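You operate a simulated robot arm through the tools that you are given. There is no shell and no other tool. Be economical: measure what you need, move in short steps, check, and stop when the job is done.

You are at the controls of a simulated two-armed robot. One attempt, no reset.

TASK
Take the box marked pump seals on the bench area marked inspection and put it away on the shelf marked seal boxes. Fetch the measuring glass with grey band and set it on the flat yellow pad. Take the big black bag marked filters and put it on the blue shelf below sorting. Take the cream tape roll with brown core and put it on the shelf top of far bench. Any order will do. Set down upright: box marked pump seals, measuring glass with grey band, big black bag marked filters.

It is judged by the outcome, as a careful person would: the job done as asked, and still so three seconds after it is handed in. It fails if anything else is knocked over, pushed out of place, dropped, spilled or broken. A push-on lid holds only when it is set on centred and level and pressed home; a screw cap is set on level and turned clockwise until tight.

THE ROBOT
Two 7-joint arms with fingered hands on one trunk, on a base that drives. Base frame: it is fixed to the floor where the robot stands at the start and does not move with it; the origin is under the middle of the robot, x ahead of it, y to its left, z up. Readings come in m, rad, newtons and seconds.
The left shoulder is at the start at [0.139, 0.125, 1.179], the right one opposite. With the tool pointing down near the work surface each hand reaches from about 0.1 to 0.5 m from the robot's upright axis, wherever it stands, measured 20 degrees to its own side. Places, roughly: big black bag marked filters [1, -2.5, 1]; blue shelf below sorting [0.9, 0.8, 0.3]; cream tape roll with brown core (10x10x5 cm) [1.2, -2.7, 0.9]; flat yellow pad (8x12x2 cm) [1.3, 1.7, 0.9]; measuring glass with grey band [1.25, -0.75, 0.25]; shelf marked seal boxes [0.2, -5.6, 1.3]; shelf top of far bench [2.6, -2.7, 0.9]. Payload 3.7 kg a hand.
The TCP of each hand is the grasp point between the finger pads, 0.025 m short of the fingertips. In the tool frame z runs along the fingers and y along their closing line. The gripper opens to 0.088 m. The gripper's body begins 0.029 m behind the TCP. The gripper is a hand of 5 fingers: y runs from the thumb to the fingers, the wrist lies at [-0.013, -0.097, -0.162] in the tool frame, and closing takes about 1.5 s.
Orientation is that of the tool frame in the base frame, as [roll, pitch, yaw] about the fixed x, y, z axes, in that order (R = Rz(yaw) Ry(pitch) Rx(roll)). With the fingers straight down and the wrist toward the robot, the tool's x, y and z point along [0, 1, 0], [1, 0, 0] and [0, 0, -1] of the base frame.

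THE INTERFACE
- The arms move only by the tool play_rows. It takes "left_motion", "right_motion" or both (then of equal length, played together; a hand with none holds still); each is text: rows parted by semicolons, each of 7 numbers parted by spaces: the shift along the tool's x, y, z in units of 300 mm (1.0 is 300 mm), then the turn, a rotation vector about the tool's x, y, z in units of 120 degrees (1.0 is 120 degrees), then the gripper command, from -1 (fully open) to 1 (shut), values between in proportion. In form: dx dy dz wx wy wz fingers; .... A call has 1 to 12 rows; each row is the pose to reach, as a shift and turn from the pose commanded when the call began, along the tool's axes at that moment. A call with a number of a shift or a turn outside -1 to 1 is refused whole. A row lasts 0.2 s, in which the tool goes at most 0.05 m and 0.15 rad; a call with a longer step from one row to the next is refused whole, and so is a gripper value outside its range. A pose out of reach is approached as far as the arm can. The call stops where the force on the tool passes 40 N (or 10 N more than at its start, if that is more) or the arm is blocked; 0.2 s more then pass. Each finger travels about 0.045 m/s and halts on what it meets, pressing with about 28 N; the grip force reading is that of the motor and also rises with nothing between the fingers. The clock runs only during rows and for 0.2 s after the last one: add rows that repeat a pose to give the fingers time. It gives the time, the measured TCP pose, the force on the tool (base axes), the opening and the grip force at its end, in the units of the frame above (readings bear some noise), with the torque about the TCP (base axes, N m) and any sound that the robot's microphone picked up.
- Cameras (640 x 400 px; columns grow to the right, rows downward): "scene" is now at [0.2432, 0.0192, 1.3458]; the picture's right is [0.19, -0.98, 0.00], its down [-0.40, -0.08, -0.92] and it looks along [0.90, 0.17, -0.40] (base axes); focal length 271 px, centre (320, 200). "left" rides on the left gripper at [-0.059, -0.079, -0.105] in its tool frame; the picture's right is [-0.73, -0.32, 0.61], its down [0.62, -0.68, 0.38] and it looks along [0.29, 0.66, 0.70] (tool axes); focal length 234 px, centre (320, 200). "right" rides on the right gripper at [0.059, -0.079, -0.105] in its tool frame; the picture's right is [-0.73, 0.32, -0.61], its down [-0.62, -0.68, 0.38] and it looks along [-0.29, 0.66, 0.70] (tool axes); focal length 234 px, centre (320, 200). There is no depth. A picture from a camera that has moved, and an enlarged one, comes with that camera's place and axes in the base frame and with its lens. The place of the scene camera against the robot may be out by one fixed shift of up to 0.012 m in any direction.
- capture(camera): a new picture of that camera. No time passes.
- raise_lower(by): slides the trunk up (or, below 0, down) by that many m; the arms and the scene camera ride with it, the base frame stays. It gives what a move gives, with no picture.
- roll_base(legs): drives the robot by 1 to 6 legs, each [ahead, left, turn to the left] in m, m and rad, along the robot's own axes; the way and the turn of a leg run together, so that a leg with both is an arc; at most 1.5 m and 3.142 rad a leg. The arms and the cameras ride along, it lands a little off, and it stops where it bumps. It gives what a move gives.
- hand_shape(shape, hand): the hand has 5 fingers and takes this shape, open, in about a second: jaw (thumb against the fingers, like two jaws); tri (thumb and two fingers); tip (a fingertip pinch); poke (one finger out to press); point (the index stretched); flat (the hand flat); cup (the hand cupped); fist (a fist). The gripper value then closes the fingers along that shape, each until it touches; the sizes above hold for jaw. It gives what a move gives, with no picture.
- pan_tilt(pan, tilt): turns the head with the scene camera to pan (to the left, within 1.396 rad either way) and tilt (down, from -0.506 to 1.204), counted from straight ahead of the robot. It gives what a move gives.
- enlarge(camera, box): a new picture of the part [left, top, right, bottom] of that camera's present view, enlarged. No time passes.
- close_job(): hands the job in; it is judged then, once.

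Go step by step. Nothing tells you exact positions but the pictures and the camera data: compare them with the known pose of the tool, close in by small moves and look again before you grip or let go. The budget is 165 turns and 138 pictures, counting those below and the enlarged ones. Unless the task says otherwise, let go and move clear before handing in.

The tools are called as a command line: name --argument value ..., lists and objects as JSON in quotes. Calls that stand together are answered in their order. play_rows: Moves the arms, as the interface text tells. Its arguments: {"type":"object","properties":{"left_motion":{"type":"string"},"right_motion":{"type":"string"}},"required":[]} The other tools are called the same way: raise_lower (by) slides the trunk up or down; hand_shape (shape, hand) gives the hand a shape; roll_base (legs) drives the base; pan_tilt (pan, tilt) turns the head that bears the scene camera; capture (camera) takes a picture; enlarge (camera, box) takes an enlarged picture of a part of a camera's view; close_job () hands the job in.

At the start:

```text
time: 0.0
left_tool_pos: [0.5087, 0.3437, 1.1147]
left_tcp_rot: [-3.141, 0.001, 1.571]
left_ft_force: [-0.1, 0.3, -0.6]
left_wrist_torque: [0.01, 0.02, 0.0]
left_opening: 0.0879
left_gripper_force: 0.0
left_shape: jaw
right_tool_pos: [0.5258, -0.0868, 1.2169]
right_tcp_rot: [-3.141, 0.0, 1.569]
right_ft_force: [0.0, -0.1, 1.2]
right_wrist_torque: [-0.03, 0.0, 0.02]
right_opening: 0.0875
right_gripper_force: 0.0
right_shape: jaw
trunk travel left (down, up): [-0.2, 0.215]
robot x, y, heading: [-0.0014, -0.002, 0.003]
head pan, tilt: [0.192, 0.414]
```

scene: 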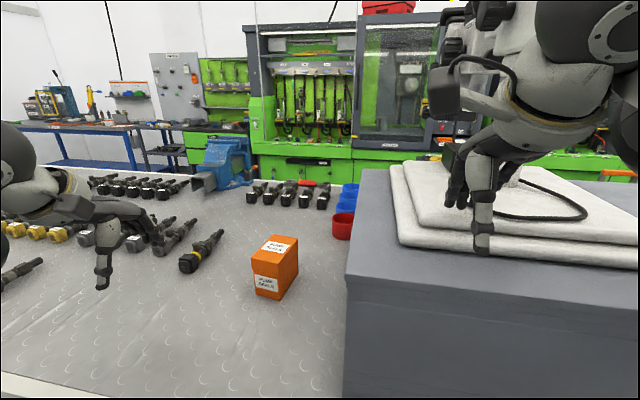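
right: 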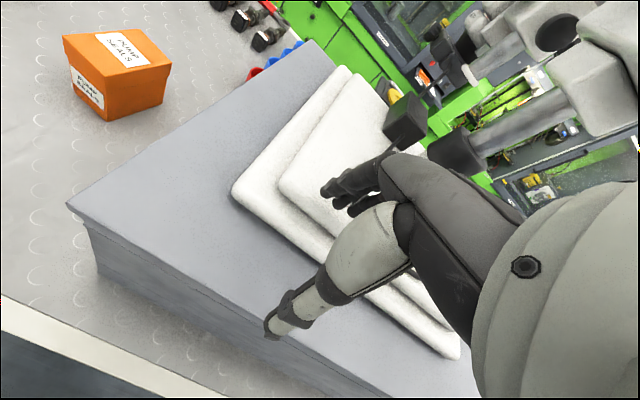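
left: 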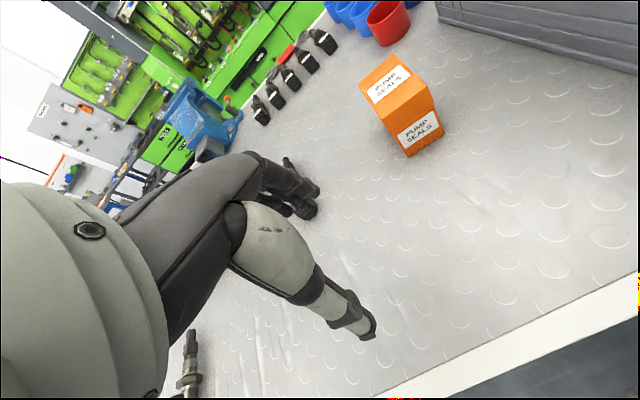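

I see an orange box marked pump seals ahead on a metal-topped bench. I'll look around with the head before planning.

pan_tilt --pan -0.6 --tilt 0.5

capture --camera "scene"

pan_tilt --pan -1.39 --tilt 0.3

capture --camera "scene"

pan_tilt --pan 1.0 --tilt 0.4

capture --camera "scene"

pan_tilt --pan 0.1 --tilt 0.9

capture --camera "scene"

```text
time: 1.1
left_tool_pos: [0.5076, 0.3426, 1.1166]
left_tcp_rot: [3.142, -0.001, 1.571]
left_ft_force: [1.2, -0.4, -0.8]
left_wrist_torque: [-0.05, 0.0, 0.01]
left_opening: 0.0876
left_gripper_force: 0.2
left_shape: jaw
right_tool_pos: [0.526, -0.0864, 1.215]
right_tcp_rot: [3.14, 0.001, 1.569]
right_ft_force: [0.0, 0.4, 0.6]
right_wrist_torque: [0.0, -0.03, 0.0]
right_opening: 0.0876
right_gripper_force: 0.0
right_shape: jaw
trunk travel left (down, up): [-0.2, 0.215]
robot x, y, heading: [0.0007, 0.0013, 0.0]
head pan, tilt: [-0.6, 0.499]
```

```text
134 pictures are left
camera scene: at [0.2276, -0.0497, 1.338], right [-0.56, -0.83, 0.0], down [-0.4, 0.27, -0.88], along [0.72, -0.5, -0.48], focal length 271 px, centre (320, 200)
```

scene: 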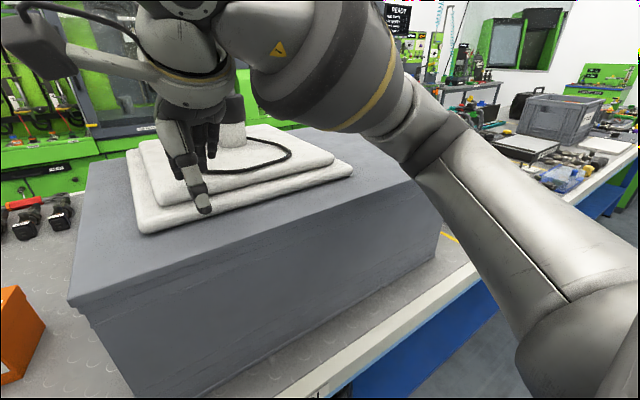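

```text
time: 2.3
left_tool_pos: [0.5081, 0.3427, 1.1164]
left_tcp_rot: [-3.141, -0.001, 1.57]
left_ft_force: [0.7, 0.1, 0.3]
left_wrist_torque: [0.03, 0.02, 0.03]
left_opening: 0.0874
left_gripper_force: 0.0
left_shape: jaw
right_tool_pos: [0.525, -0.0869, 1.2162]
right_tcp_rot: [3.141, -0.001, 1.571]
right_ft_force: [-0.5, 0.0, 0.0]
right_wrist_torque: [0.03, 0.0, 0.0]
right_opening: 0.0875
right_gripper_force: 0.1
right_shape: jaw
trunk travel left (down, up): [-0.2, 0.215]
robot x, y, heading: [0.0022, -0.0007, 0.003]
head pan, tilt: [-1.389, 0.3]
```

```text
133 pictures are left
camera scene: at [0.1694, -0.0902, 1.3564], right [-0.98, -0.18, 0.0], down [-0.05, 0.29, -0.96], along [0.17, -0.94, -0.3], focal length 271 px, centre (320, 200)
```

scene: 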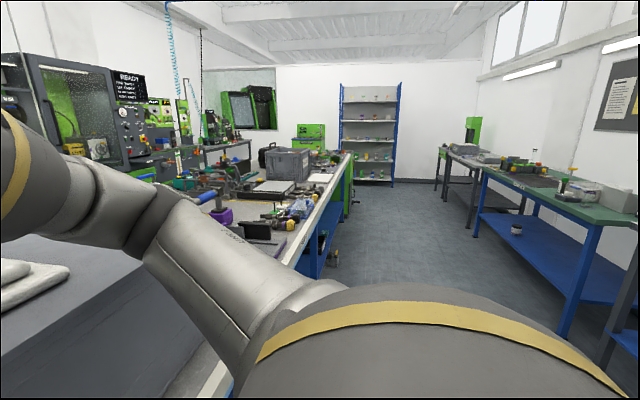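

```text
time: 4.5
left_tool_pos: [0.5079, 0.3429, 1.1165]
left_tcp_rot: [-3.141, 0.0, 1.571]
left_ft_force: [0.3, -1.4, -0.3]
left_wrist_torque: [0.0, 0.02, -0.01]
left_opening: 0.0877
left_gripper_force: 0.1
left_shape: jaw
right_tool_pos: [0.5248, -0.0867, 1.2167]
right_tcp_rot: [3.141, 0.001, 1.569]
right_ft_force: [-0.4, -0.1, -0.1]
right_wrist_torque: [0.02, -0.03, 0.04]
right_opening: 0.0875
right_gripper_force: 0.0
right_shape: jaw
trunk travel left (down, up): [-0.2, 0.215]
robot x, y, heading: [0.0006, -0.0039, -0.001]
head pan, tilt: [1.0, 0.4]
```

```text
132 pictures are left
camera scene: at [0.2025, 0.0795, 1.3472], right [0.84, -0.54, 0.0], down [-0.21, -0.33, -0.92], along [0.5, 0.78, -0.39], focal length 271 px, centre (320, 200)
```

scene: 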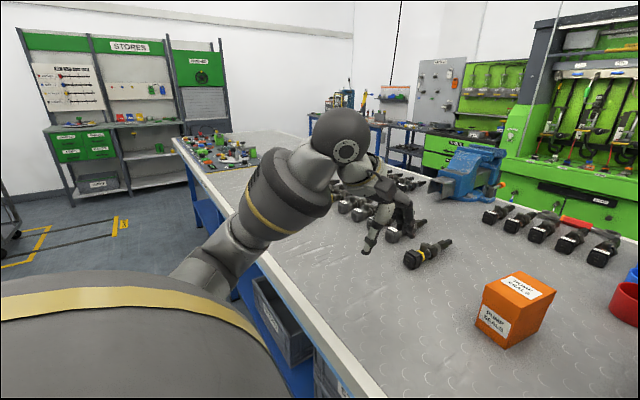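

```text
time: 5.7
left_tool_pos: [0.5078, 0.3433, 1.1164]
left_tcp_rot: [3.141, 0.001, 1.571]
left_ft_force: [0.5, 0.5, 0.4]
left_wrist_torque: [-0.01, 0.0, -0.04]
left_opening: 0.0877
left_gripper_force: 0.0
left_shape: jaw
right_tool_pos: [0.5257, -0.0872, 1.2149]
right_tcp_rot: [3.141, 0.0, 1.57]
right_ft_force: [0.2, -0.2, -0.1]
right_wrist_torque: [-0.01, -0.03, 0.0]
right_opening: 0.0879
right_gripper_force: 0.1
right_shape: jaw
trunk travel left (down, up): [-0.2, 0.215]
robot x, y, heading: [-0.0015, 0.0003, 0.001]
head pan, tilt: [0.099, 0.901]
```

```text
131 pictures are left
camera scene: at [0.2276, 0.0092, 1.3042], right [0.1, -0.99, 0.0], down [-0.78, -0.08, -0.62], along [0.62, 0.06, -0.78], focal length 271 px, centre (320, 200)
```

scene: 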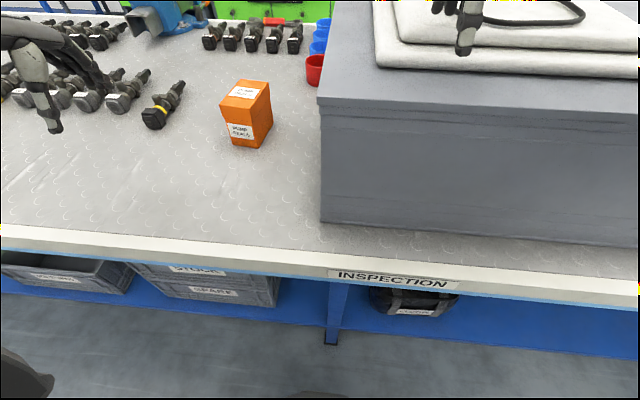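

The bench edge is about x=0.46 if the top is at z≈0.9, with the box near [0.7, 0.25]. I'll zoom in on the box and the shelf under the bench.

enlarge --camera "scene" --box '[200, 60, 300, 160]'

enlarge --camera "scene" --box '[320, 250, 520, 375]'

enlarge --camera "left" --box '[320, 0, 480, 180]'

```text
4.00 times, centred on (250, 110) of scene
camera zoom: at [0.2276, 0.0092, 1.3042], right [0.1, -0.99, 0.0], down [-0.78, -0.08, -0.62], along [0.62, 0.06, -0.78], focal length 1085 px, centre (600, 560)
```

zoom: 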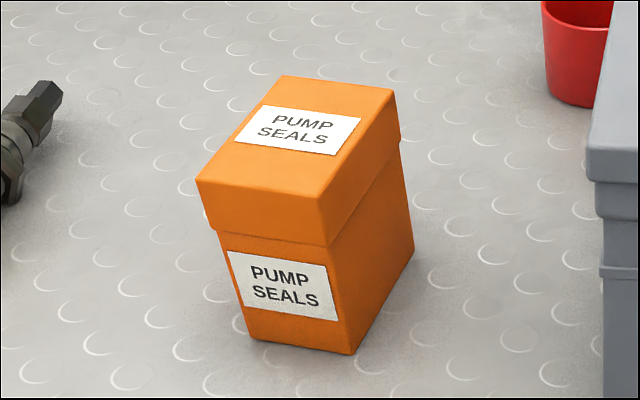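

```text
3.20 times, centred on (420, 312) of scene
camera zoom: at [0.2276, 0.0092, 1.3042], right [0.1, -0.99, 0.0], down [-0.78, -0.08, -0.62], along [0.62, 0.06, -0.78], focal length 868 px, centre (0, -160)
```

zoom: 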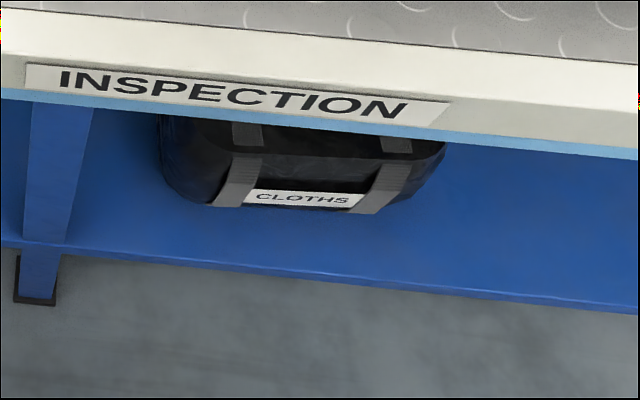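

```text
2.22 times, centred on (400, 90) of left
camera zoom: at [0.4282, 0.2835, 1.2208], right [-0.32, -0.73, -0.61], down [-0.68, 0.62, -0.38], along [0.66, 0.29, -0.7], focal length 520 px, centre (142, 444)
```

zoom: 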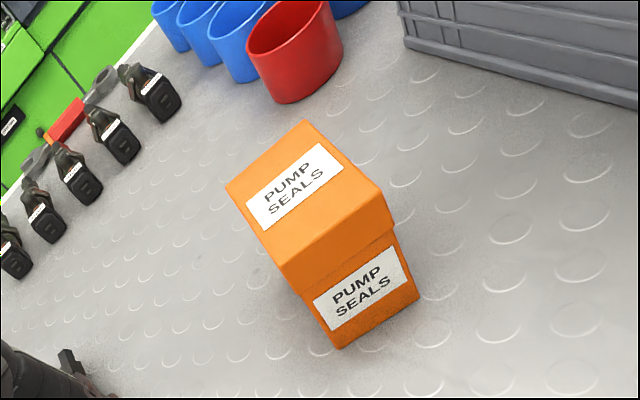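

The box is about 0.065 wide (along y), 0.11 deep and 0.10 tall, centred near [0.73, 0.21], with the bench top at z≈0.90. First I pull the right hand back and up from the padded crate, and yaw the left hand so its fingers close along y.

play_rows --left_motion "0 0 0 0 0 0.07 -1;0 0 0 0 0 0.14 -1;0 0 0 0 0 0.21 -1;0 0 0 0 0 0.28 -1;0 0 0 0 0 0.35 -1;0 0 0 0 0 0.42 -1;0 0 0 0 0 0.49 -1;0 0 0 0 0 0.56 -1;0 0 0 0 0 0.63 -1;0 0 0 0 0 0.7 -1;0 0 0 0 0 0.75 -1;0 0 0 0 0 0.75 -1" --right_motion "0 0 -0.1 0 0 0 -1;0 0 -0.2 0 0 0 -1;0 -0.05 -0.25 0 0 0 -1;0 -0.15 -0.25 0 0 0 -1;0 -0.25 -0.25 0 0 0 -1;0 -0.35 -0.25 0 0 0 -1;0 -0.4 -0.25 0 0 0 -1;0 -0.4 -0.25 0 0 0 -1;0 -0.4 -0.25 0 0 0 -1;0 -0.4 -0.25 0 0 0 -1;0 -0.4 -0.25 0 0 0 -1;0 -0.4 -0.25 0 0 0 -1"

pan_tilt --pan 0.0 --tilt 1.2

capture --camera "scene"

capture --camera "left"

```text
time: 8.2
left_tool_pos: [0.5085, 0.3428, 1.1164]
left_tcp_rot: [3.14, -0.001, -0.001]
left_ft_force: [0.1, -1.2, 0.0]
left_wrist_torque: [0.01, -0.03, 0.0]
left_opening: 0.0879
left_gripper_force: 0.0
left_shape: jaw
right_tool_pos: [0.4063, -0.0866, 1.2912]
right_tcp_rot: [3.141, 0.001, 1.572]
right_ft_force: [0.2, 0.4, 0.3]
right_wrist_torque: [0.03, 0.01, 0.0]
right_opening: 0.0879
right_gripper_force: 0.1
right_shape: jaw
trunk travel left (down, up): [-0.2, 0.215]
robot x, y, heading: [-0.0, -0.0011, -0.002]
head pan, tilt: [0.099, 0.901]
```

```text
time: 9.1
left_tool_pos: [0.5074, 0.342, 1.1155]
left_tcp_rot: [-3.141, 0.004, -0.001]
left_ft_force: [0.4, -0.2, 0.1]
left_wrist_torque: [0.0, 0.01, 0.05]
left_opening: 0.088
left_gripper_force: 0.1
left_shape: jaw
right_tool_pos: [0.4054, -0.0871, 1.2901]
right_tcp_rot: [-3.142, -0.001, 1.57]
right_ft_force: [-0.1, 0.1, -0.6]
right_wrist_torque: [-0.02, -0.01, 0.01]
right_opening: 0.088
right_gripper_force: 0.1
right_shape: jaw
trunk travel left (down, up): [-0.2, 0.215]
robot x, y, heading: [0.004, 0.0028, 0.003]
head pan, tilt: [0.0, 1.201]
```

```text
127 pictures are left
camera scene: at [0.2182, 0.0048, 1.2926], right [0.05, -1.0, 0.0], down [-0.87, -0.04, -0.49], along [0.49, 0.02, -0.87], focal length 271 px, centre (320, 200)
```

scene: 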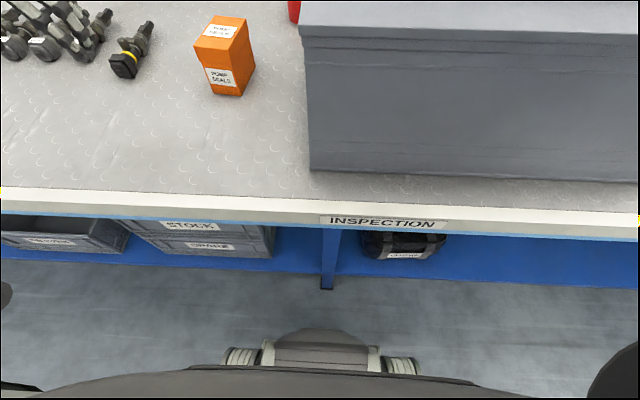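

```text
126 pictures are left
camera left: at [0.4487, 0.4211, 1.2194], right [-0.73, 0.32, -0.6], down [0.62, 0.68, -0.39], along [0.29, -0.66, -0.7], focal length 234 px, centre (320, 200)
```

left: 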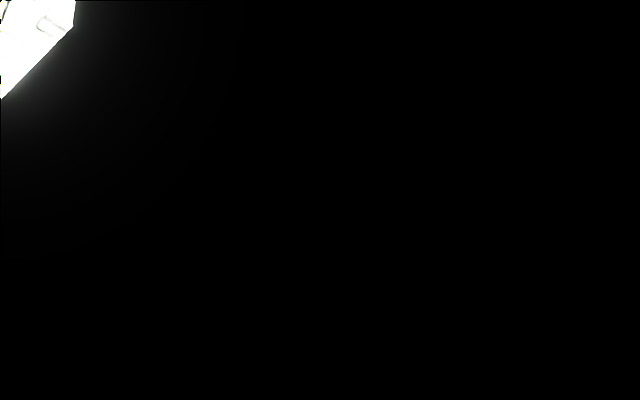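

The left wrist camera is blocked by the arm in this pose, so I'll use the head camera. The base has about 0.2 m of clearance, so I drive ahead 0.13.

roll_base --legs '[[0.13, 0, 0]]'

pan_tilt --pan 0.35 --tilt 0.8

capture --camera "scene"

```text
time: 10.1
left_tool_pos: [0.5705, 0.3384, 1.1146]
left_tcp_rot: [3.141, 0.008, -0.006]
left_ft_force: [-0.9, -0.3, -1.3]
left_wrist_torque: [-0.04, -0.02, 0.02]
left_opening: 0.0875
left_gripper_force: 0.2
left_shape: jaw
right_tool_pos: [0.4596, -0.0912, 1.299]
right_tcp_rot: [3.11, -0.001, 1.577]
right_ft_force: [-0.1, 0.4, -0.5]
right_wrist_torque: [-0.04, 0.03, 0.01]
right_opening: 0.088
right_gripper_force: 0.1
right_shape: jaw
trunk travel left (down, up): [-0.2, 0.215]
robot x, y, heading: [0.0706, -0.0031, -0.004]
head pan, tilt: [0.0, 1.201]
stopped in leg 1: the robot was blocked; the commanded pose is now the measured one
```

```text
time: 11.0
left_tool_pos: [0.5696, 0.3386, 1.1181]
left_tcp_rot: [3.14, -0.002, -0.005]
left_ft_force: [0.3, 0.3, 0.2]
left_wrist_torque: [0.02, -0.02, 0.0]
left_opening: 0.0878
left_gripper_force: 0.1
left_shape: jaw
right_tool_pos: [0.4586, -0.0903, 1.2977]
right_tcp_rot: [3.112, -0.001, 1.578]
right_ft_force: [0.4, 0.3, 0.4]
right_wrist_torque: [-0.02, 0.01, 0.01]
right_opening: 0.0875
right_gripper_force: 0.0
right_shape: jaw
trunk travel left (down, up): [-0.2, 0.215]
robot x, y, heading: [0.0699, 0.0001, -0.002]
head pan, tilt: [0.351, 0.799]
```

```text
125 pictures are left
camera scene: at [0.2867, 0.0265, 1.3142], right [0.34, -0.94, 0.0], down [-0.67, -0.24, -0.7], along [0.66, 0.24, -0.71], focal length 271 px, centre (320, 200)
```

scene: 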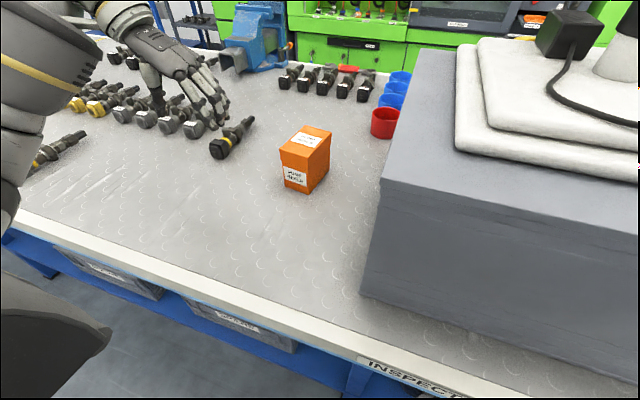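

The base is blocked at x=0.07, so that is the nearest stand. I'll extend the left hand above the box and check reach.

play_rows --left_motion "0.1 0.08 0 0 0 0 -1;0.2 0.16 0 0 0 0.01 -1;0.3 0.24 0 0 0 0.02 -1;0.4 0.32 0 0 0 0.03 -1;0.48 0.38 0 0 0 0.03 -1;0.537 0.419 0 0 0 0.03 -1;0.537 0.419 0 0 0 0.03 -1"

capture --camera "scene"

capture --camera "left"

```text
time: 12.6
left_tool_pos: [0.7302, 0.2122, 1.1185]
left_tcp_rot: [-3.139, 0.0, -0.067]
left_ft_force: [-0.2, -0.5, 0.5]
left_wrist_torque: [0.01, 0.0, 0.01]
left_opening: 0.0881
left_gripper_force: 0.0
left_shape: jaw
right_tool_pos: [0.4595, -0.0899, 1.2957]
right_tcp_rot: [3.112, -0.001, 1.578]
right_ft_force: [-0.1, -0.1, 0.0]
right_wrist_torque: [-0.01, -0.01, -0.01]
right_opening: 0.0879
right_gripper_force: 0.0
right_shape: jaw
trunk travel left (down, up): [-0.2, 0.215]
robot x, y, heading: [0.0683, -0.0021, -0.001]
head pan, tilt: [0.351, 0.799]
```

```text
124 pictures are left
camera scene: at [0.2867, 0.0264, 1.3141], right [0.34, -0.94, 0.0], down [-0.67, -0.24, -0.7], along [0.66, 0.24, -0.71], focal length 271 px, centre (320, 200)
```

scene: 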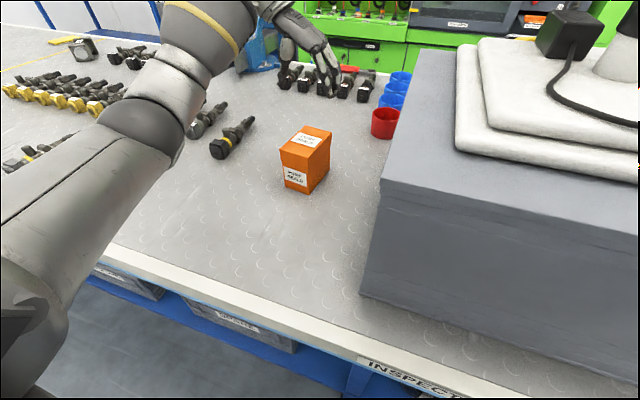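

```text
123 pictures are left
camera left: at [0.676, 0.2947, 1.2228], right [-0.7, 0.37, -0.61], down [0.67, 0.64, -0.38], along [0.25, -0.67, -0.7], focal length 234 px, centre (320, 200)
```

left: 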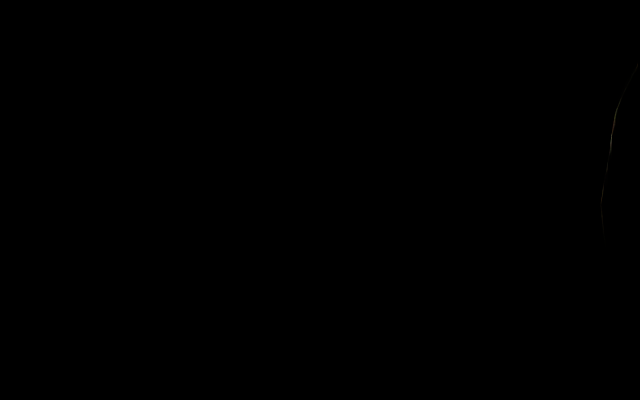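

The hand is out over the box with reach to spare. I'll zoom in to refine the box position before descending.

enlarge --camera "scene" --box '[250, 60, 370, 200]'

```text
2.86 times, centred on (310, 130) of scene
camera zoom: at [0.2867, 0.0264, 1.3141], right [0.34, -0.94, 0.0], down [-0.67, -0.24, -0.7], along [0.66, 0.24, -0.71], focal length 775 px, centre (349, 400)
```

zoom: 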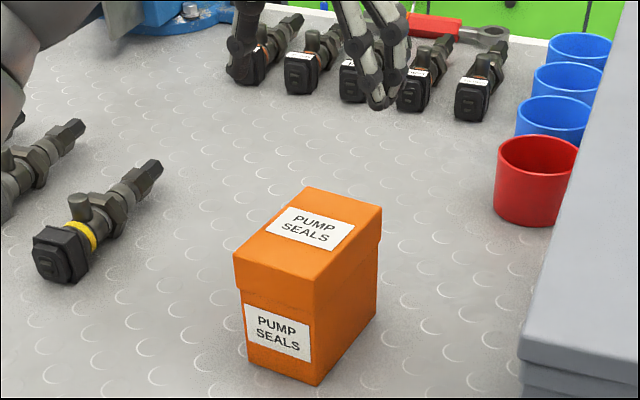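

Box centre refines to about [0.72, 0.21] with yaw about -0.11; the fingers straddle it. I descend with the hand open.

play_rows --left_motion "-0.01 0.01 0.1 0 0 0.02 -1;-0.01 0.01 0.2 0 0 0.02 -1;-0.01 0.01 0.26 0 0 0.02 -1;-0.01 0.01 0.26 0 0 0.02 -1"

enlarge --camera "scene" --box '[250, 60, 370, 200]'

```text
time: 13.6
left_tool_pos: [0.7273, 0.2097, 1.039]
left_tcp_rot: [-3.14, -0.001, -0.111]
left_ft_force: [-0.1, -1.0, -0.4]
left_wrist_torque: [0.01, -0.02, -0.02]
left_opening: 0.0879
left_gripper_force: 0.0
left_shape: jaw
right_tool_pos: [0.4593, -0.0904, 1.2957]
right_tcp_rot: [3.112, 0.001, 1.578]
right_ft_force: [0.3, 0.4, 0.1]
right_wrist_torque: [0.02, 0.01, 0.03]
right_opening: 0.088
right_gripper_force: 0.1
right_shape: jaw
trunk travel left (down, up): [-0.2, 0.215]
robot x, y, heading: [0.0706, -0.0031, -0.003]
head pan, tilt: [0.351, 0.799]
```

```text
2.86 times, centred on (310, 130) of scene
camera zoom: at [0.2866, 0.0264, 1.3141], right [0.34, -0.94, 0.0], down [-0.67, -0.24, -0.7], along [0.66, 0.24, -0.71], focal length 775 px, centre (349, 400)
```

zoom: 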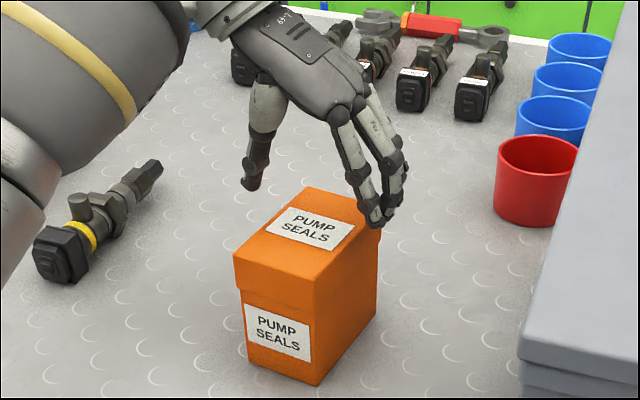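

The thumb and fingers sit on either side of the box with room. I descend the rest and close.

play_rows --left_motion "-0.03 0 0.07 0 0 0 -1;-0.03 0 0.14 0 0 0 -1;-0.03 0 0.2 0 0 0 -1;-0.03 0 0.2 0 0 0 -1"

enlarge --camera "scene" --box '[250, 60, 370, 200]'

```text
time: 14.6
left_tool_pos: [0.7173, 0.2109, 0.9816]
left_tcp_rot: [3.141, -0.005, -0.108]
left_ft_force: [-0.8, -0.4, 6.6]
left_wrist_torque: [0.01, -0.04, -0.03]
left_opening: 0.0881
left_gripper_force: 0.0
left_shape: jaw
right_tool_pos: [0.4588, -0.0911, 1.2973]
right_tcp_rot: [3.114, -0.002, 1.579]
right_ft_force: [0.1, 0.8, 1.2]
right_wrist_torque: [-0.01, -0.03, -0.04]
right_opening: 0.088
right_gripper_force: 0.1
right_shape: jaw
trunk travel left (down, up): [-0.2, 0.215]
robot x, y, heading: [0.0676, -0.0018, -0.002]
head pan, tilt: [0.351, 0.799]
```

```text
2.86 times, centred on (310, 130) of scene
camera zoom: at [0.2864, 0.0263, 1.3142], right [0.34, -0.94, 0.0], down [-0.67, -0.24, -0.7], along [0.66, 0.24, -0.71], focal length 775 px, centre (349, 400)
```

zoom: 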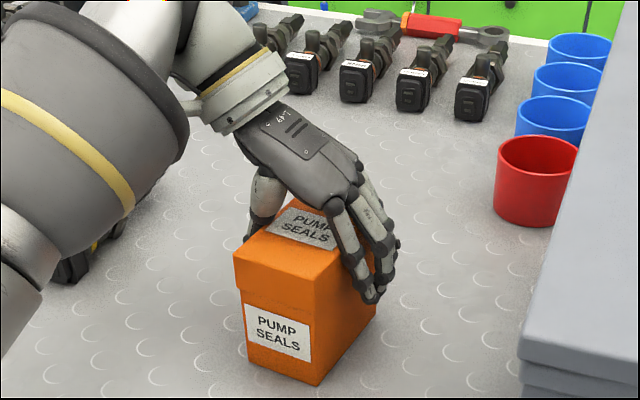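

The palm lightly touches the lid, and the fingers straddle the box. I close and then lift slightly.

play_rows --left_motion "0 0 -0.01 0 0 0 0;0 0 -0.01 0 0 0 0.5;0 0 -0.01 0 0 0 1;0 0 -0.01 0 0 0 1;0 0 -0.01 0 0 0 1;0 0 -0.01 0 0 0 1;0 0 -0.01 0 0 0 1;0 0 -0.01 0 0 0 1;0 0 -0.01 0 0 0 1"

play_rows --left_motion "0 0 -0.05 0 0 0 1;0 0 -0.12 0 0 0 1;0 0 -0.2 0 0 0 1;0 0 -0.2 0 0 0 1"

capture --camera "scene"

```text
time: 16.6
left_tool_pos: [0.7181, 0.2096, 0.9838]
left_tcp_rot: [-3.138, 0.001, -0.11]
left_ft_force: [-0.8, -1.9, 0.0]
left_wrist_torque: [-0.05, -0.05, -0.03]
left_opening: 0.0619
left_gripper_force: 28.3
left_shape: jaw
right_tool_pos: [0.4593, -0.091, 1.2966]
right_tcp_rot: [3.114, 0.0, 1.578]
right_ft_force: [0.9, -0.2, 0.5]
right_wrist_torque: [-0.02, 0.0, -0.01]
right_opening: 0.088
right_gripper_force: 0.0
right_shape: jaw
trunk travel left (down, up): [-0.2, 0.215]
robot x, y, heading: [0.0675, 0.0014, -0.002]
head pan, tilt: [0.351, 0.799]
```

```text
time: 17.6
left_tool_pos: [0.718, 0.2097, 1.0425]
left_tcp_rot: [-3.141, 0.001, -0.11]
left_ft_force: [-0.7, 0.3, -1.5]
left_wrist_torque: [-0.02, 0.0, 0.01]
left_opening: 0.0617
left_gripper_force: 27.7
left_shape: jaw
right_tool_pos: [0.4596, -0.0904, 1.296]
right_tcp_rot: [3.113, 0.0, 1.579]
right_ft_force: [0.0, -0.7, -0.2]
right_wrist_torque: [0.01, 0.03, -0.03]
right_opening: 0.0879
right_gripper_force: 0.2
right_shape: jaw
trunk travel left (down, up): [-0.2, 0.215]
robot x, y, heading: [0.0662, 0.005, -0.001]
head pan, tilt: [0.351, 0.799]
```

```text
119 pictures are left
camera scene: at [0.2864, 0.0262, 1.3141], right [0.34, -0.94, 0.0], down [-0.67, -0.24, -0.7], along [0.66, 0.24, -0.71], focal length 271 px, centre (320, 200)
```

scene: 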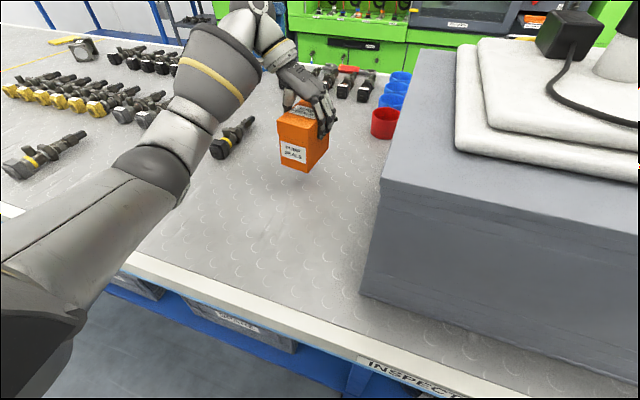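

The whole box lifted. I raise it further and pull it back close to the body for driving.

play_rows --left_motion "0 0 -0.13 0 0 0 1;0 0 -0.26 0 0 0 1;-0.05 0 -0.36 0 0 0 1;-0.2 -0.04 -0.36 0 0 0 1;-0.35 -0.08 -0.36 0 0 0 1;-0.5 -0.12 -0.36 0 0 0 1;-0.65 -0.16 -0.36 0 0 0 1;-0.758 -0.18 -0.36 0 0 0 1;-0.758 -0.18 -0.36 0 0 0 1"

pan_tilt --pan -1.39 --tilt 0.3

enlarge --camera "scene" --box '[240, 60, 440, 200]'

```text
time: 19.6
left_tool_pos: [0.4969, 0.2902, 1.1511]
left_tcp_rot: [-3.14, -0.002, -0.11]
left_ft_force: [1.0, 0.5, -0.1]
left_wrist_torque: [0.0, 0.03, 0.01]
left_opening: 0.0618
left_gripper_force: 28.4
left_shape: jaw
right_tool_pos: [0.4594, -0.0903, 1.2965]
right_tcp_rot: [3.114, -0.001, 1.58]
right_ft_force: [0.0, -0.4, 0.6]
right_wrist_torque: [0.04, 0.02, 0.01]
right_opening: 0.088
right_gripper_force: 0.0
right_shape: jaw
trunk travel left (down, up): [-0.2, 0.215]
robot x, y, heading: [0.0684, -0.0039, -0.001]
head pan, tilt: [0.351, 0.799]
```

```text
time: 21.3
left_tool_pos: [0.4977, 0.2901, 1.1517]
left_tcp_rot: [-3.141, -0.002, -0.109]
left_ft_force: [-1.0, -0.3, -1.0]
left_wrist_torque: [-0.04, 0.02, 0.0]
left_opening: 0.0616
left_gripper_force: 28.1
left_shape: jaw
right_tool_pos: [0.4585, -0.0898, 1.2985]
right_tcp_rot: [3.114, -0.006, 1.577]
right_ft_force: [-1.5, -34.9, 34.7]
right_wrist_torque: [5.77, 2.99, 3.27]
right_opening: 0.0881
right_gripper_force: 0.0
right_shape: jaw
trunk travel left (down, up): [-0.2, 0.215]
robot x, y, heading: [0.067, 0.0031, -0.004]
head pan, tilt: [-1.389, 0.3]
```

```text
2.86 times, centred on (340, 130) of scene
camera zoom: at [0.2357, -0.0905, 1.3563], right [-0.96, -0.27, -0.01], down [-0.08, 0.3, -0.95], along [0.26, -0.92, -0.31], focal length 775 px, centre (263, 400)
```

zoom: 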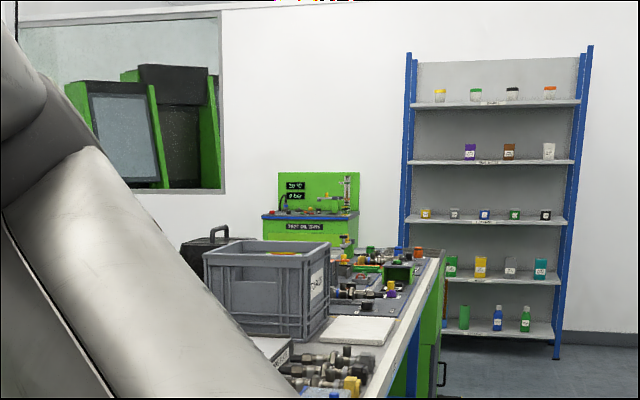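

The shelf at z≈1.3 is the second from the top on the far unit, with free space at its left end. The head presses on the right arm when panned that far, so I centre the head, back away from the bench, and then turn right.

pan_tilt --pan 0 --tilt 0.4

roll_base --legs '[[-0.4, 0, 0], [0, 0, -1.57]]'

capture --camera "scene"

```text
time: 22.9
left_tool_pos: [0.498, 0.2894, 1.1512]
left_tcp_rot: [-3.141, -0.001, -0.11]
left_ft_force: [-0.5, 0.3, -2.1]
left_wrist_torque: [0.01, -0.01, 0.02]
left_opening: 0.0617
left_gripper_force: 27.3
left_shape: jaw
right_tool_pos: [0.46, -0.0909, 1.2964]
right_tcp_rot: [3.112, 0.001, 1.577]
right_ft_force: [0.2, -1.0, -0.5]
right_wrist_torque: [-0.02, -0.02, 0.0]
right_opening: 0.088
right_gripper_force: 0.0
right_shape: jaw
trunk travel left (down, up): [-0.2, 0.215]
robot x, y, heading: [0.0656, -0.0009, -0.004]
head pan, tilt: [0.0, 0.4]
```

```text
time: 29.2
left_tool_pos: [-0.0349, -0.4344, 1.1464]
left_tcp_rot: [3.139, 0.009, -1.67]
left_ft_force: [0.2, -0.9, -1.4]
left_wrist_torque: [-0.03, 0.04, -0.05]
left_opening: 0.0613
left_gripper_force: 27.8
left_shape: jaw
right_tool_pos: [-0.4163, -0.4008, 1.292]
right_tcp_rot: [3.125, 0.003, 0.016]
right_ft_force: [-0.2, -0.3, 0.7]
right_wrist_torque: [-0.01, 0.02, 0.01]
right_opening: 0.0877
right_gripper_force: 0.0
right_shape: jaw
trunk travel left (down, up): [-0.2, 0.215]
robot x, y, heading: [-0.3303, 0.0037, -1.566]
head pan, tilt: [0.0, 0.4]
```

```text
117 pictures are left
camera scene: at [-0.3281, -0.2412, 1.3472], right [-1.0, -0.01, 0.0], down [0.0, 0.39, -0.92], along [0.01, -0.92, -0.39], focal length 271 px, centre (320, 200)
```

scene: 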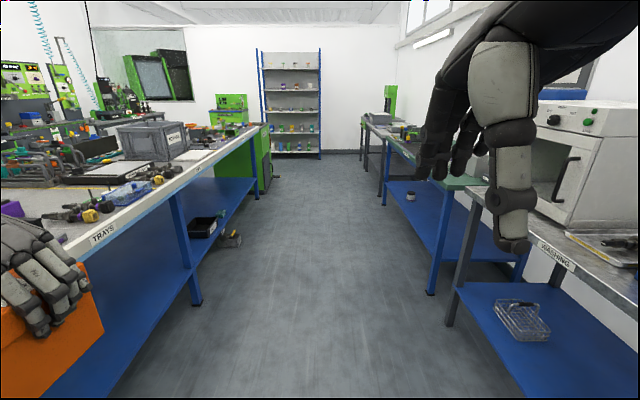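

The aisle is clear. I drive down it toward the shelving unit.

roll_base --legs '[[1.5, 0, 0], [1.4, 0, 0], [1.2, 0, 0]]'

capture --camera "scene"

```text
time: 48.9
left_tool_pos: [-0.043, -4.5545, 1.1476]
left_tcp_rot: [3.14, 0.008, -1.678]
left_ft_force: [0.1, -0.8, -1.3]
left_wrist_torque: [-0.04, 0.0, -0.02]
left_opening: 0.0615
left_gripper_force: 27.4
left_shape: jaw
right_tool_pos: [-0.4221, -4.5181, 1.2924]
right_tcp_rot: [3.125, 0.0, 0.008]
right_ft_force: [0.3, 0.3, 0.3]
right_wrist_torque: [0.01, 0.0, 0.05]
right_opening: 0.0878
right_gripper_force: 0.0
right_shape: jaw
trunk travel left (down, up): [-0.2, 0.215]
robot x, y, heading: [-0.331, -4.1153, -1.574]
head pan, tilt: [0.0, 0.4]
```

```text
116 pictures are left
camera scene: at [-0.3332, -4.3582, 1.3471], right [-1.0, 0.0, 0.0], down [0.0, 0.39, -0.92], along [0.0, -0.92, -0.39], focal length 271 px, centre (320, 200)
```

scene: 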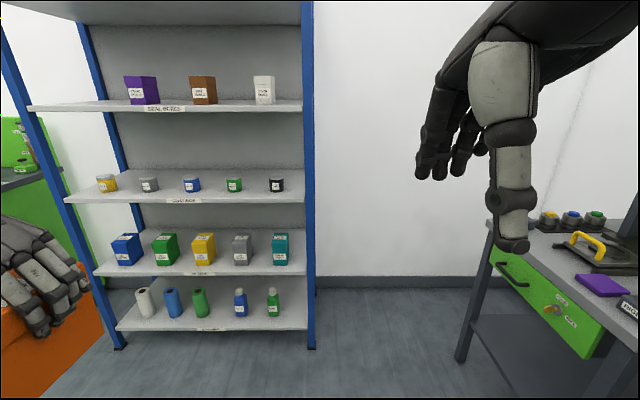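

enlarge --camera "scene" --box '[10, 50, 330, 250]'

```text
2.00 times, centred on (170, 150) of scene
camera zoom: at [-0.3332, -4.3582, 1.3471], right [-1.0, 0.0, 0.0], down [0.0, 0.39, -0.92], along [0.0, -0.92, -0.39], focal length 542 px, centre (620, 300)
```

zoom: 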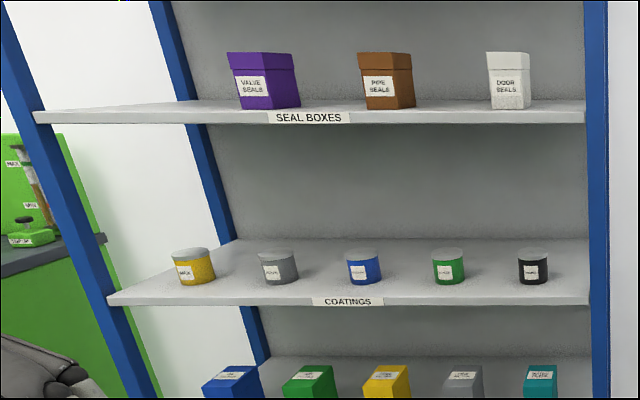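

SEAL BOXES is confirmed, with its front edge near y=-5.43, z≈1.28 and a gap left of VALVE SEALS (x≈0.4–0.74). I drive closer, shift left, raise the trunk, and look again.

roll_base --legs '[[0.45, 0, 0], [0, 0.55, 0]]'

raise_lower --by 0.2

pan_tilt --pan 0.3 --tilt 0.4

capture --camera "scene"

```text
time: 54.4
left_tool_pos: [0.505, -5.001, 1.1467]
left_tcp_rot: [3.139, 0.009, -1.675]
left_ft_force: [0.2, 0.4, -1.6]
left_wrist_torque: [0.0, 0.01, -0.01]
left_opening: 0.0614
left_gripper_force: 28.2
left_shape: jaw
right_tool_pos: [0.1262, -4.9679, 1.2915]
right_tcp_rot: [3.125, 0.004, 0.012]
right_ft_force: [0.2, 0.2, 0.0]
right_wrist_torque: [-0.01, 0.01, 0.0]
right_opening: 0.0881
right_gripper_force: 0.0
right_shape: jaw
trunk travel left (down, up): [-0.2, 0.215]
robot x, y, heading: [0.2118, -4.5637, -1.572]
head pan, tilt: [0.0, 0.4]
```

```text
time: 56.6
left_tool_pos: [0.5051, -5.0025, 1.3478]
left_tcp_rot: [3.139, 0.008, -1.676]
left_ft_force: [1.1, -0.2, -1.3]
left_wrist_torque: [-0.02, -0.01, -0.04]
left_opening: 0.0612
left_gripper_force: 28.3
left_shape: jaw
right_tool_pos: [0.1266, -4.9682, 1.4912]
right_tcp_rot: [3.126, 0.001, 0.011]
right_ft_force: [0.2, -0.4, 0.0]
right_wrist_torque: [0.01, 0.02, 0.0]
right_opening: 0.0876
right_gripper_force: 0.1
right_shape: jaw
trunk travel left (down, up): [-0.4, 0.015]
robot x, y, heading: [0.2133, -4.5637, -1.569]
head pan, tilt: [0.0, 0.4]
```

```text
time: 57.4
left_tool_pos: [0.505, -5.0024, 1.3481]
left_tcp_rot: [3.141, 0.009, -1.677]
left_ft_force: [0.8, -1.0, -1.5]
left_wrist_torque: [-0.04, 0.02, 0.0]
left_opening: 0.0614
left_gripper_force: 27.6
left_shape: jaw
right_tool_pos: [0.1264, -4.9662, 1.4918]
right_tcp_rot: [3.126, 0.002, 0.011]
right_ft_force: [0.4, 0.9, 0.4]
right_wrist_torque: [0.0, 0.0, 0.01]
right_opening: 0.0881
right_gripper_force: 0.1
right_shape: jaw
trunk travel left (down, up): [-0.4, 0.015]
robot x, y, heading: [0.2133, -4.5679, -1.571]
head pan, tilt: [0.3, 0.4]
```

```text
114 pictures are left
camera scene: at [0.2411, -4.6924, 1.5529], right [-0.95, -0.3, 0.0], down [-0.12, 0.37, -0.92], along [0.27, -0.88, -0.39], focal length 271 px, centre (320, 200)
```

scene: 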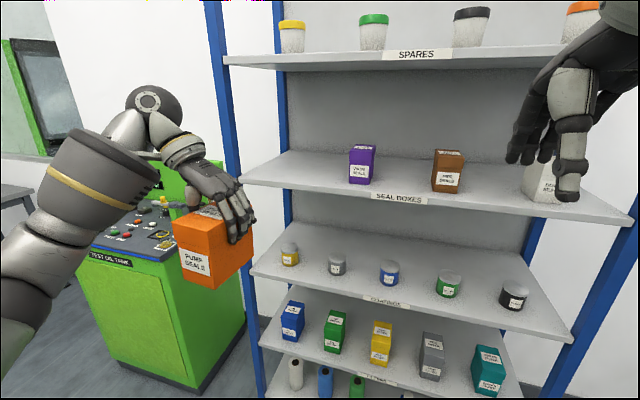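

There's a clear gap left of VALVE SEALS. I raise the box above shelf level, yaw it a little so the forearm clears the post, and drive closer.

play_rows --left_motion "0 0 -0.1 0 0 -0.05 1;0 0 -0.2 0 0 -0.1 1;0 0 -0.3 0 0 -0.15 1;0 0 -0.3 0 0 -0.2 1;0 0 -0.3 0 0 -0.2 1"

roll_base --legs '[[0.28, 0, 0]]'

pan_tilt --pan 0.4 --tilt 0.45

capture --camera "scene"

```text
time: 58.6
left_tool_pos: [0.5052, -5.003, 1.4374]
left_tcp_rot: [-3.139, 0.008, -1.254]
left_ft_force: [0.3, 0.9, -1.4]
left_wrist_torque: [0.0, 0.0, -0.02]
left_opening: 0.0613
left_gripper_force: 27.8
left_shape: jaw
right_tool_pos: [0.1251, -4.9686, 1.4931]
right_tcp_rot: [3.125, 0.002, 0.011]
right_ft_force: [0.0, -0.5, 0.1]
right_wrist_torque: [-0.03, -0.01, -0.01]
right_opening: 0.088
right_gripper_force: 0.0
right_shape: jaw
trunk travel left (down, up): [-0.4, 0.015]
robot x, y, heading: [0.2094, -4.5648, -1.566]
head pan, tilt: [0.3, 0.4]
```

```text
time: 60.5
left_tool_pos: [0.5044, -5.2826, 1.4357]
left_tcp_rot: [-3.141, 0.009, -1.258]
left_ft_force: [-0.1, -0.1, -0.4]
left_wrist_torque: [0.0, 0.03, 0.01]
left_opening: 0.0613
left_gripper_force: 27.7
left_shape: jaw
right_tool_pos: [0.124, -5.2461, 1.4923]
right_tcp_rot: [3.123, 0.002, 0.01]
right_ft_force: [0.1, 0.1, 0.2]
right_wrist_torque: [0.02, -0.02, 0.01]
right_opening: 0.088
right_gripper_force: 0.0
right_shape: jaw
trunk travel left (down, up): [-0.4, 0.015]
robot x, y, heading: [0.2147, -4.8436, -1.572]
head pan, tilt: [0.3, 0.4]
```

```text
time: 61.2
left_tool_pos: [0.5039, -5.2827, 1.4372]
left_tcp_rot: [-3.14, 0.01, -1.258]
left_ft_force: [0.8, -0.4, -1.4]
left_wrist_torque: [0.04, 0.01, 0.01]
left_opening: 0.0614
left_gripper_force: 28.4
left_shape: jaw
right_tool_pos: [0.1258, -5.2465, 1.4916]
right_tcp_rot: [3.124, 0.001, 0.009]
right_ft_force: [0.5, -0.3, 0.1]
right_wrist_torque: [-0.04, 0.0, -0.02]
right_opening: 0.0878
right_gripper_force: 0.0
right_shape: jaw
trunk travel left (down, up): [-0.4, 0.015]
robot x, y, heading: [0.2102, -4.842, -1.568]
head pan, tilt: [0.4, 0.45]
```

```text
113 pictures are left
camera scene: at [0.2491, -4.9676, 1.5483], right [-0.92, -0.39, 0.0], down [-0.17, 0.4, -0.9], along [0.35, -0.83, -0.44], focal length 271 px, centre (320, 200)
```

scene: 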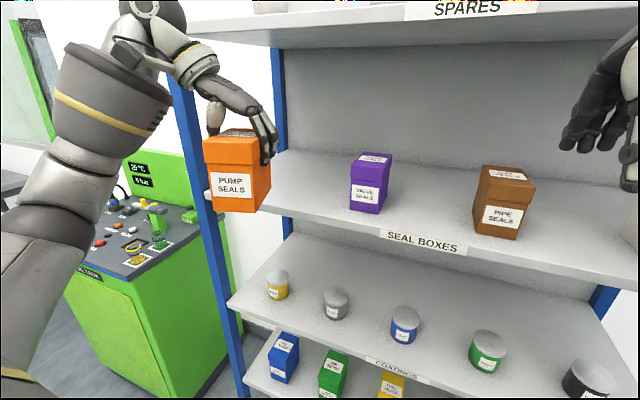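

The shelf above leaves only about 0.32 m, so the wrist should stay outside. I turn the hand so the wrist points back toward the robot and only the fingers enter the shelf.

play_rows --left_motion "0 0 0 0 0 -0.07 1;0 0 0 0 0 -0.14 1;0 0 0 0 0 -0.21 1;0 0 0 0 0 -0.28 1;0 0 0 0 0 -0.35 1;0 0 0 0 0 -0.42 1;0 0 0 0 0 -0.49 1;0 0 0 0 0 -0.54 1;0 0 0 0 0 -0.58 1;0 0 0 0 0 -0.58 1"

capture --camera "scene"

capture --camera "left"

```text
time: 63.4
left_tool_pos: [0.5044, -5.2815, 1.4371]
left_tcp_rot: [-3.134, 0.001, -0.041]
left_ft_force: [-0.2, -0.1, -1.3]
left_wrist_torque: [-0.02, 0.0, 0.0]
left_opening: 0.0609
left_gripper_force: 28.2
left_shape: jaw
right_tool_pos: [0.1251, -5.2452, 1.4918]
right_tcp_rot: [3.124, 0.001, 0.009]
right_ft_force: [0.2, 0.6, 0.8]
right_wrist_torque: [-0.02, -0.07, -0.02]
right_opening: 0.088
right_gripper_force: 0.0
right_shape: jaw
trunk travel left (down, up): [-0.4, 0.015]
robot x, y, heading: [0.2139, -4.8427, -1.573]
head pan, tilt: [0.4, 0.45]
```

```text
112 pictures are left
camera scene: at [0.2493, -4.9672, 1.5483], right [-0.92, -0.39, 0.0], down [-0.17, 0.4, -0.9], along [0.35, -0.83, -0.44], focal length 271 px, centre (320, 200)
```

scene: 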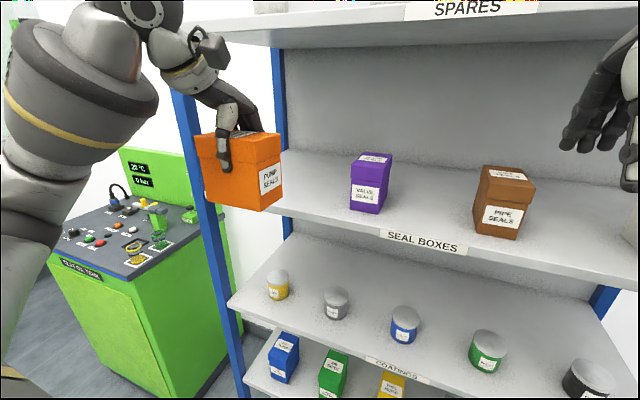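

```text
111 pictures are left
camera left: at [0.4476, -5.2021, 1.5425], right [-0.71, 0.36, -0.6], down [0.65, 0.66, -0.38], along [0.26, -0.66, -0.7], focal length 234 px, centre (320, 200)
```

left: 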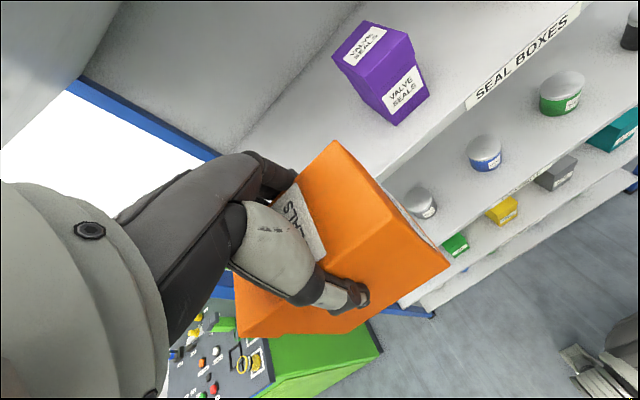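

Now I move the box in over the shelf.

play_rows --left_motion "0.06 0.1 0 0 0 0 1;0.12 0.24 0 0 0 0 1;0.16 0.39 0.03 0 0 0 1;0.16 0.54 0.05 0 0 0 1;0.16 0.66 0.05 0 0 0 1;0.16 0.66 0.05 0 0 0 1"

capture --camera "scene"

capture --camera "left"

```text
time: 64.8
left_tool_pos: [0.5424, -5.4783, 1.4194]
left_tcp_rot: [-3.135, -0.001, -0.046]
left_ft_force: [0.1, 0.4, -1.6]
left_wrist_torque: [0.0, 0.03, -0.01]
left_opening: 0.0612
left_gripper_force: 28.1
left_shape: jaw
right_tool_pos: [0.1249, -5.2411, 1.4935]
right_tcp_rot: [3.121, 0.002, 0.01]
right_ft_force: [1.0, -0.1, -0.6]
right_wrist_torque: [0.02, 0.0, -0.02]
right_opening: 0.0882
right_gripper_force: 0.1
right_shape: jaw
trunk travel left (down, up): [-0.4, 0.015]
robot x, y, heading: [0.2126, -4.8418, -1.569]
head pan, tilt: [0.4, 0.45]
```

```text
110 pictures are left
camera scene: at [0.2492, -4.9627, 1.5484], right [-0.92, -0.39, 0.0], down [-0.17, 0.4, -0.9], along [0.35, -0.83, -0.43], focal length 271 px, centre (320, 200)
```

scene: 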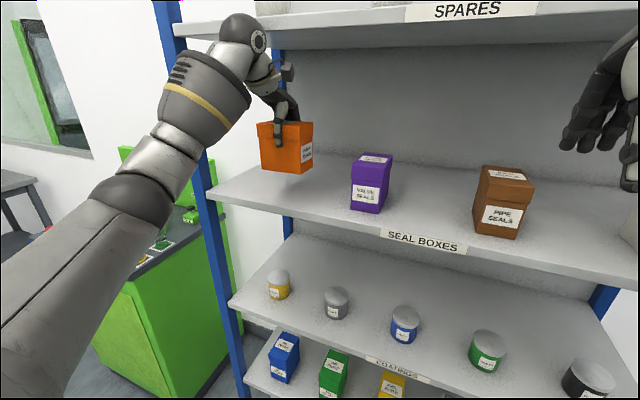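

```text
109 pictures are left
camera left: at [0.4858, -5.3983, 1.5256], right [-0.71, 0.36, -0.61], down [0.65, 0.66, -0.38], along [0.26, -0.66, -0.7], focal length 234 px, centre (320, 200)
```

left: 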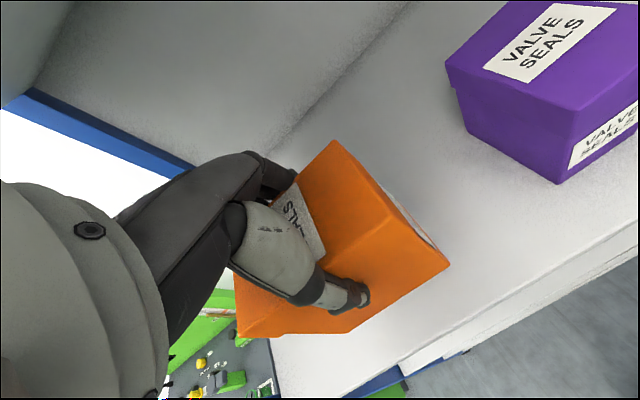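

The box should go a little deeper. I lower most of the way, push in 4 cm, then lower until it touches.

play_rows --left_motion "0 0 0.06 0 0 0 1;0 0 0.12 0 0 0 1;0 0.06 0.13 0 0 0 1;0 0.13 0.13 0 0 0 1;0 0.13 0.13 0 0 0 1"

capture --camera "scene"

capture --camera "left"

```text
time: 66.0
left_tool_pos: [0.5414, -5.5208, 1.3808]
left_tcp_rot: [-3.135, 0.002, -0.046]
left_ft_force: [0.8, -0.2, -1.3]
left_wrist_torque: [0.02, -0.01, 0.0]
left_opening: 0.0609
left_gripper_force: 28.3
left_shape: jaw
right_tool_pos: [0.1257, -5.2449, 1.4924]
right_tcp_rot: [3.125, 0.004, 0.008]
right_ft_force: [-0.1, -0.6, -1.2]
right_wrist_torque: [0.02, 0.02, -0.01]
right_opening: 0.088
right_gripper_force: 0.0
right_shape: jaw
trunk travel left (down, up): [-0.4, 0.015]
robot x, y, heading: [0.2078, -4.8417, -1.571]
head pan, tilt: [0.4, 0.45]
```

```text
108 pictures are left
camera scene: at [0.2496, -4.967, 1.5483], right [-0.92, -0.39, 0.0], down [-0.17, 0.4, -0.9], along [0.35, -0.83, -0.44], focal length 271 px, centre (320, 200)
```

scene: 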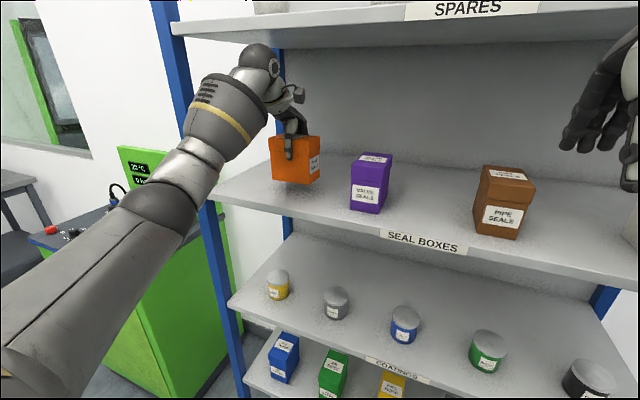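

```text
107 pictures are left
camera left: at [0.4852, -5.4407, 1.4861], right [-0.71, 0.36, -0.6], down [0.65, 0.66, -0.38], along [0.26, -0.66, -0.7], focal length 234 px, centre (320, 200)
```

left: 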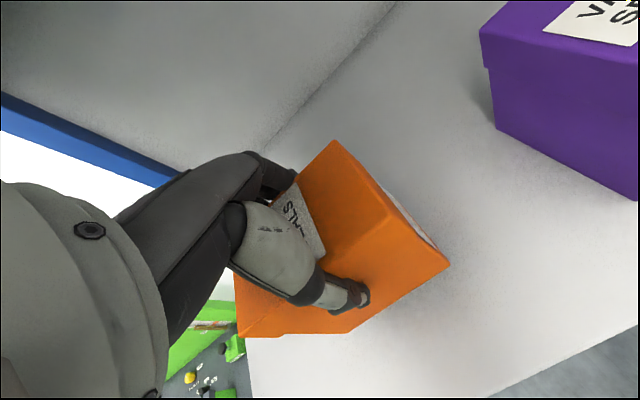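

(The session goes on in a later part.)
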